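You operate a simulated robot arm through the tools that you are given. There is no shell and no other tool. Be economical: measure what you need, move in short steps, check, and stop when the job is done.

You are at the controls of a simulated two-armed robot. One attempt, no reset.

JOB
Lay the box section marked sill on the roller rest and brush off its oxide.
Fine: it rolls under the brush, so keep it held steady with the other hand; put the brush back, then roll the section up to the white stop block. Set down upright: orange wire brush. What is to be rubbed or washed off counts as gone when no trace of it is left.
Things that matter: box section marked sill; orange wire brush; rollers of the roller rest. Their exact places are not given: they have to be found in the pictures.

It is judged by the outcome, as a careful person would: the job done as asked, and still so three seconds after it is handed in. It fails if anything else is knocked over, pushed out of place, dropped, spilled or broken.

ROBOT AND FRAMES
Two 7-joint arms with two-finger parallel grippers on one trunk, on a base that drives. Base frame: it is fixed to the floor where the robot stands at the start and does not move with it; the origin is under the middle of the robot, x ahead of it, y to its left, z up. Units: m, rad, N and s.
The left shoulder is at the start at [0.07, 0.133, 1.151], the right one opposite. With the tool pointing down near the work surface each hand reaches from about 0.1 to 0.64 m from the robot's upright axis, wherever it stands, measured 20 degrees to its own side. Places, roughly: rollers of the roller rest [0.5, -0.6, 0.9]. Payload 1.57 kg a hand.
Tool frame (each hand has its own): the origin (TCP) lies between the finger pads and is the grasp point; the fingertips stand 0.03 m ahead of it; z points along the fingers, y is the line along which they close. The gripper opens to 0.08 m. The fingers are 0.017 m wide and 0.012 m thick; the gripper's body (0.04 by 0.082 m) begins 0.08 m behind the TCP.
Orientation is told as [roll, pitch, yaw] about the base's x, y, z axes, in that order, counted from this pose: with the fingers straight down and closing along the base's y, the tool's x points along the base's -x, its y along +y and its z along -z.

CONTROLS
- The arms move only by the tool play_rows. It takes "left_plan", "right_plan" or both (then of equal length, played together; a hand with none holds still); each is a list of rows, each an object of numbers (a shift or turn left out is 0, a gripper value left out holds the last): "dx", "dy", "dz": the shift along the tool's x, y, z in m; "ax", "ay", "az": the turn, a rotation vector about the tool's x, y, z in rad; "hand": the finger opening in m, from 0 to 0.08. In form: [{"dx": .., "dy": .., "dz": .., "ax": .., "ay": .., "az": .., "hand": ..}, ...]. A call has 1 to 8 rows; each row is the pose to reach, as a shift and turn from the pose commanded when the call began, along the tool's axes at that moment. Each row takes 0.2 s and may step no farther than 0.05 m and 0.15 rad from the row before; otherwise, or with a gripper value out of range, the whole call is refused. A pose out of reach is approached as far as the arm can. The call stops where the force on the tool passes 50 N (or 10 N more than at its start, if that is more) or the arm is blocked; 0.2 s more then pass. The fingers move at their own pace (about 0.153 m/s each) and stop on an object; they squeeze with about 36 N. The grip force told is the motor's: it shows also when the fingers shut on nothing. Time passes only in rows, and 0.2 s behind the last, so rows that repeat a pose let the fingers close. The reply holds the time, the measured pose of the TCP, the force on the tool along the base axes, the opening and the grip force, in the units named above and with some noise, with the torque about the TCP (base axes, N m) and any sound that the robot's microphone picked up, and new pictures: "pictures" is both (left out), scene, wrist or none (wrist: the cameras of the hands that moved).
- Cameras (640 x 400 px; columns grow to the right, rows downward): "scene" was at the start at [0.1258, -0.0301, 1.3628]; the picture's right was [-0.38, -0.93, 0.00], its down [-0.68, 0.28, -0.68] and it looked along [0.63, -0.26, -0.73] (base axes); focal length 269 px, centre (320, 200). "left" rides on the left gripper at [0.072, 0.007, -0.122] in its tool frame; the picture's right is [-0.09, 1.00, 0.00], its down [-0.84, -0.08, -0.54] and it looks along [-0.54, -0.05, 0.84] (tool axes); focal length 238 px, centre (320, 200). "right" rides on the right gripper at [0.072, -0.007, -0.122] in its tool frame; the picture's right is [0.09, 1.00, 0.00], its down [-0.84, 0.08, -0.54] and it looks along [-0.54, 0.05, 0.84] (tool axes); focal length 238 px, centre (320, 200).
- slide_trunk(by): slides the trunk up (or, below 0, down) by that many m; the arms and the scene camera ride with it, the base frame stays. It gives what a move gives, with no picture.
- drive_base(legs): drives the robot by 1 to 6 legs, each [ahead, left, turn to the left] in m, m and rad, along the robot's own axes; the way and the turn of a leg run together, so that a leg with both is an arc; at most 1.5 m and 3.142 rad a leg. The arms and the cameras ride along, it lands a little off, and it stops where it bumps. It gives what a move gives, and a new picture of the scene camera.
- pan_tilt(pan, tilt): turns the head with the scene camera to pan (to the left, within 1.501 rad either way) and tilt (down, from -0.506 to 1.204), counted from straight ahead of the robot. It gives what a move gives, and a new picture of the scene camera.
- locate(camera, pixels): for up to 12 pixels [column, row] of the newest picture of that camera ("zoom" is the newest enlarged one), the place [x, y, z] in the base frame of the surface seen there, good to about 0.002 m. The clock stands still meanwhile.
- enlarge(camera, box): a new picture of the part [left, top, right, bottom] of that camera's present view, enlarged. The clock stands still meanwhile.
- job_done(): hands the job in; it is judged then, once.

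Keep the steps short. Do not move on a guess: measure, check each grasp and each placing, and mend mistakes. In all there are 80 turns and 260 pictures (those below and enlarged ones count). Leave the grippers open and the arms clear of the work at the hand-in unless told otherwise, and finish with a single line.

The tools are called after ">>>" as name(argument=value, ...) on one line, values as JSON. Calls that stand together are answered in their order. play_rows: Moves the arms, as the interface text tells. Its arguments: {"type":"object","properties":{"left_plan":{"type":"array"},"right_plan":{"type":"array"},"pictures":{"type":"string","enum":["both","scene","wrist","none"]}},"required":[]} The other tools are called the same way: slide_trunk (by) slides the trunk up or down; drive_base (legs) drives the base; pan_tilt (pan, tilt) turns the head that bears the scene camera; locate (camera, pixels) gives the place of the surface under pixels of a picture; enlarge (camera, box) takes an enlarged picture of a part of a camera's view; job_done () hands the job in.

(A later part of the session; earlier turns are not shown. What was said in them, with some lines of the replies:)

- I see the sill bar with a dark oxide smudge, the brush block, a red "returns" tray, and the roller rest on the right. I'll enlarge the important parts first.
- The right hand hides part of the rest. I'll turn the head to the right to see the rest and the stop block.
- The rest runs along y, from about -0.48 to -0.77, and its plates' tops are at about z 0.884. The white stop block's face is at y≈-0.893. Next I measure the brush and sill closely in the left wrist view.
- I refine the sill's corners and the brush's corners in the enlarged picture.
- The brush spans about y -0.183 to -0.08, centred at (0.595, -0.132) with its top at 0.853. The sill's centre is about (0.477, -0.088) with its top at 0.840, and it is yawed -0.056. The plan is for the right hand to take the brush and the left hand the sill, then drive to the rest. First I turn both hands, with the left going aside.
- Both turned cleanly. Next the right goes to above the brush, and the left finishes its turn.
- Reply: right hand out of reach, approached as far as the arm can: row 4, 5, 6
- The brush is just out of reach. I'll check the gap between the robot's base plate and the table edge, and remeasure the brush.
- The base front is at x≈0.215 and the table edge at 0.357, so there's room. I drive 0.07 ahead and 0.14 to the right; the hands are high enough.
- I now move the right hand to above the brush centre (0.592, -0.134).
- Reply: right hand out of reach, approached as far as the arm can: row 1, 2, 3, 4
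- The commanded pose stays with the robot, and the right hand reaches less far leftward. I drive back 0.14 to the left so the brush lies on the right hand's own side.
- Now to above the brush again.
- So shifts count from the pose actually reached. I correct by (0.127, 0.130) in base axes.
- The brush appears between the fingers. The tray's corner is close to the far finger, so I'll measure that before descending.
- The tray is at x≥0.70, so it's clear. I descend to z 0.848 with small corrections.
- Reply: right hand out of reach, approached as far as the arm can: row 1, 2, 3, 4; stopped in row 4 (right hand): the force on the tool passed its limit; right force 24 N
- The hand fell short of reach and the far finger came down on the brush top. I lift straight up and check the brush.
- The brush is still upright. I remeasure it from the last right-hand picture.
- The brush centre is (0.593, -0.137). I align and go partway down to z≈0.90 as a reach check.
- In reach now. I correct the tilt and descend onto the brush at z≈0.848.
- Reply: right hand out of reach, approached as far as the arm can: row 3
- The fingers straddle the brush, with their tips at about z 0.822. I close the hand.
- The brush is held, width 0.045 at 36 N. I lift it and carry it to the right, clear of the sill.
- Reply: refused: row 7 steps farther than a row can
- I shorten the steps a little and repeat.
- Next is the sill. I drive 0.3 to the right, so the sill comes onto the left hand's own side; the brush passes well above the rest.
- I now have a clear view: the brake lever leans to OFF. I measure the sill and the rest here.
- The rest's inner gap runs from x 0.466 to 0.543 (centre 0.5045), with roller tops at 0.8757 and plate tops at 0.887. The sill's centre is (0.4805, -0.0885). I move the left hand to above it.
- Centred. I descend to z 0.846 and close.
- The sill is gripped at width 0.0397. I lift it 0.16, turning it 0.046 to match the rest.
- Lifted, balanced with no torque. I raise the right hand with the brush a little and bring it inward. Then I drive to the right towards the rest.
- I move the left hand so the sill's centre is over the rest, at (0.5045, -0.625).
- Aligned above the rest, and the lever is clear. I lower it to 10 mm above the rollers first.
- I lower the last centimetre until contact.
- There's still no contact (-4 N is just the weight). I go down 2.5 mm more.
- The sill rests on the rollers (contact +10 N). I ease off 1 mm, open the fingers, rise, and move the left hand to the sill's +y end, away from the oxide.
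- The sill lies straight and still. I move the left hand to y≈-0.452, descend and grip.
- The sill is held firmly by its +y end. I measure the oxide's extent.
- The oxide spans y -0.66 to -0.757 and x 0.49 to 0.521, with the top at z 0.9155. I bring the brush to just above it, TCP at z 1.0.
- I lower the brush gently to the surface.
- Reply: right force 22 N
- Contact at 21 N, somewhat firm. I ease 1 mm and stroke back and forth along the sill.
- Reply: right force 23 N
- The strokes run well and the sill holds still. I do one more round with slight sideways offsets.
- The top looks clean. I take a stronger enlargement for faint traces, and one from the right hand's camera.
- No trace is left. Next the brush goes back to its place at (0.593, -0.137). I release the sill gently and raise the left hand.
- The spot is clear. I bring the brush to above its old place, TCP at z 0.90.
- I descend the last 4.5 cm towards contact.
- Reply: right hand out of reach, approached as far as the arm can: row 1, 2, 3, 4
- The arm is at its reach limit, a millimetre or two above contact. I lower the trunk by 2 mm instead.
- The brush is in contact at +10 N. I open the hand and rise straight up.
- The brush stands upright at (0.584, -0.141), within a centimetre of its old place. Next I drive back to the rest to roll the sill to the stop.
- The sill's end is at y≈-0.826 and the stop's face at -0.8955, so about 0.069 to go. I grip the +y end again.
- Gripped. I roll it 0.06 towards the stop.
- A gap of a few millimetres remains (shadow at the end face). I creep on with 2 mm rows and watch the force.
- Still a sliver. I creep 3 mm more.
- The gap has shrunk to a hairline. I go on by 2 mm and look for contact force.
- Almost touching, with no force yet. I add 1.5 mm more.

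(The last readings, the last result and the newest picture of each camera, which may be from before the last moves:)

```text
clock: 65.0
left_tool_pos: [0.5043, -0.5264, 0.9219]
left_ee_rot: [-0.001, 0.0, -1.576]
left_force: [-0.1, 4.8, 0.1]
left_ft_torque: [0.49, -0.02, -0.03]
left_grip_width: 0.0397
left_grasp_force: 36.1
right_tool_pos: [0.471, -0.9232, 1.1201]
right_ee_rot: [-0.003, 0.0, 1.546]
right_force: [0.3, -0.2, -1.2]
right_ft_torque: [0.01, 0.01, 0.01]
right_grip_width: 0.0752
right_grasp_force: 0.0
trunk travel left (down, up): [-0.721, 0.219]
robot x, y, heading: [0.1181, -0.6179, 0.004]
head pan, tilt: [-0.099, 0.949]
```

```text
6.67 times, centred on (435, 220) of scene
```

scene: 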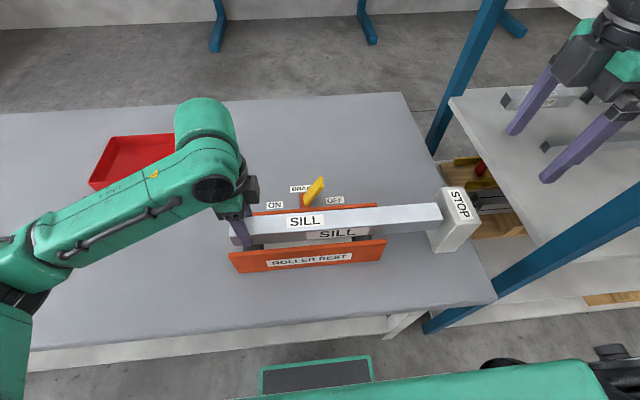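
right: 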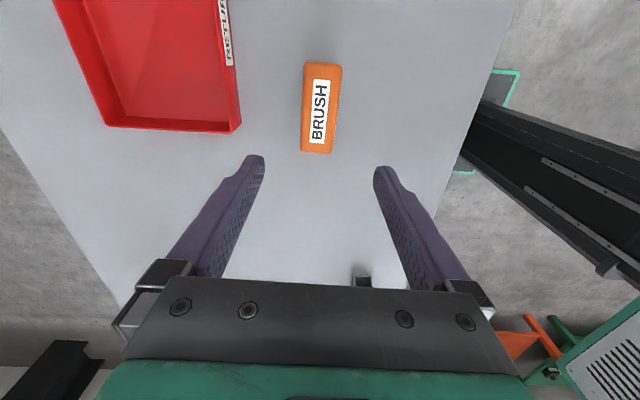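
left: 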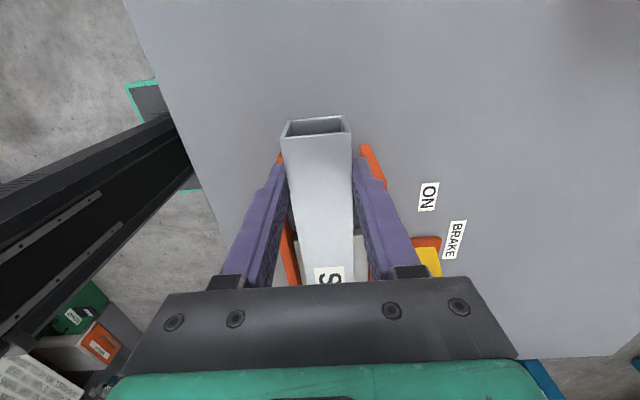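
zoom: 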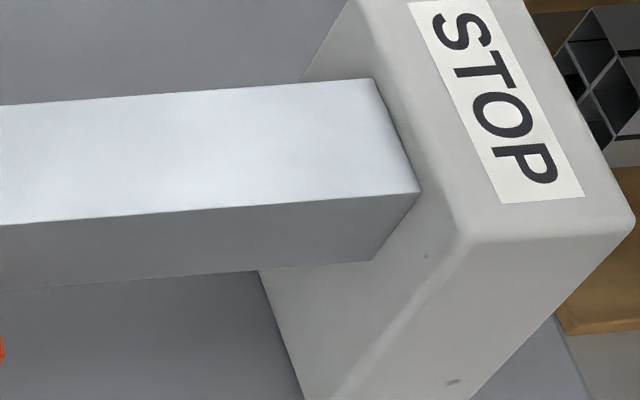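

Contact with the stop, +4.8 N. I release and lift the left hand straight up, then away; the right hand opens fully.

>>> play_rows(left_plan=[{"hand": 0.045}, {"hand": 0.055}, {"hand": 0.055}, {"dz": -0.04}, {"dz": -0.09}, {"dz": -0.14, "hand": 0.08}, {"dz": -0.17, "dx": 0.03}, {"dz": -0.18, "dx": 0.075}], right_plan=[{"hand": 0.08}, {}, {}, {}, {}, {}, {}, {}], pictures="scene")

>>> enlarge(camera="scene", box=[200, 170, 480, 280])

>>> enlarge(camera="scene", box=[400, 190, 470, 250])

```text
clock: 66.8
left_tool_pos: [0.5008, -0.45, 1.1045]
left_ee_rot: [0.0, -0.003, -1.576]
left_force: [0.6, -0.2, -0.3]
left_ft_torque: [-0.01, 0.0, 0.01]
left_grip_width: 0.0799
left_grasp_force: 0.1
right_tool_pos: [0.4689, -0.9221, 1.1202]
right_ee_rot: [-0.004, 0.001, 1.546]
right_force: [-0.3, 1.1, -0.3]
right_ft_torque: [-0.02, 0.0, 0.01]
right_grip_width: 0.0803
right_grasp_force: 0.1
trunk travel left (down, up): [-0.721, 0.219]
robot x, y, heading: [0.1175, -0.6166, 0.005]
head pan, tilt: [-0.099, 0.949]
```

scene: 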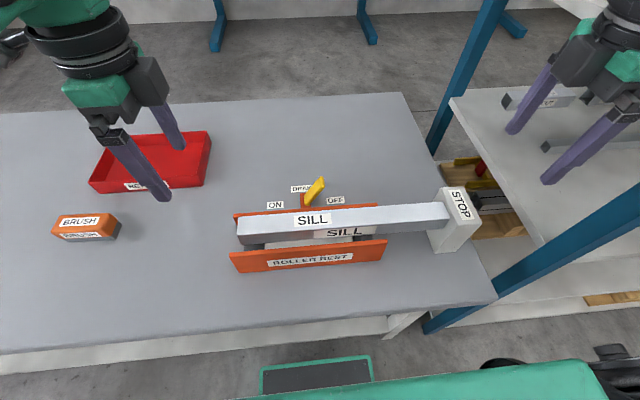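

```text
2.29 times, centred on (340, 225) of scene
```

zoom: 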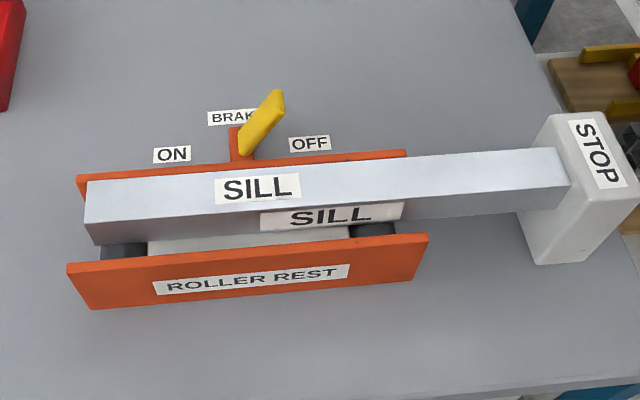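

```text
6.67 times, centred on (435, 220) of scene
```

zoom: 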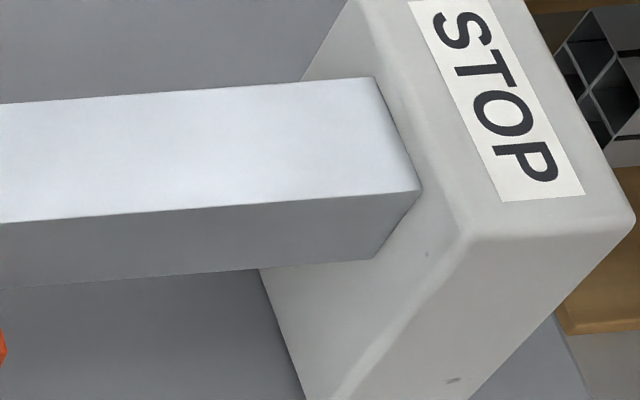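

The sill lies on both rollers against the stop, clean. The brush stands upright in its place, and both hands are open and clear, so I hand in.

>>> job_done()

```text
The job is handed in.
```

The sill is on the roller rest, brushed clean and rolled up against the white stop block; the brush stands upright within about 1 cm of where it was, and both hands are open and clear.
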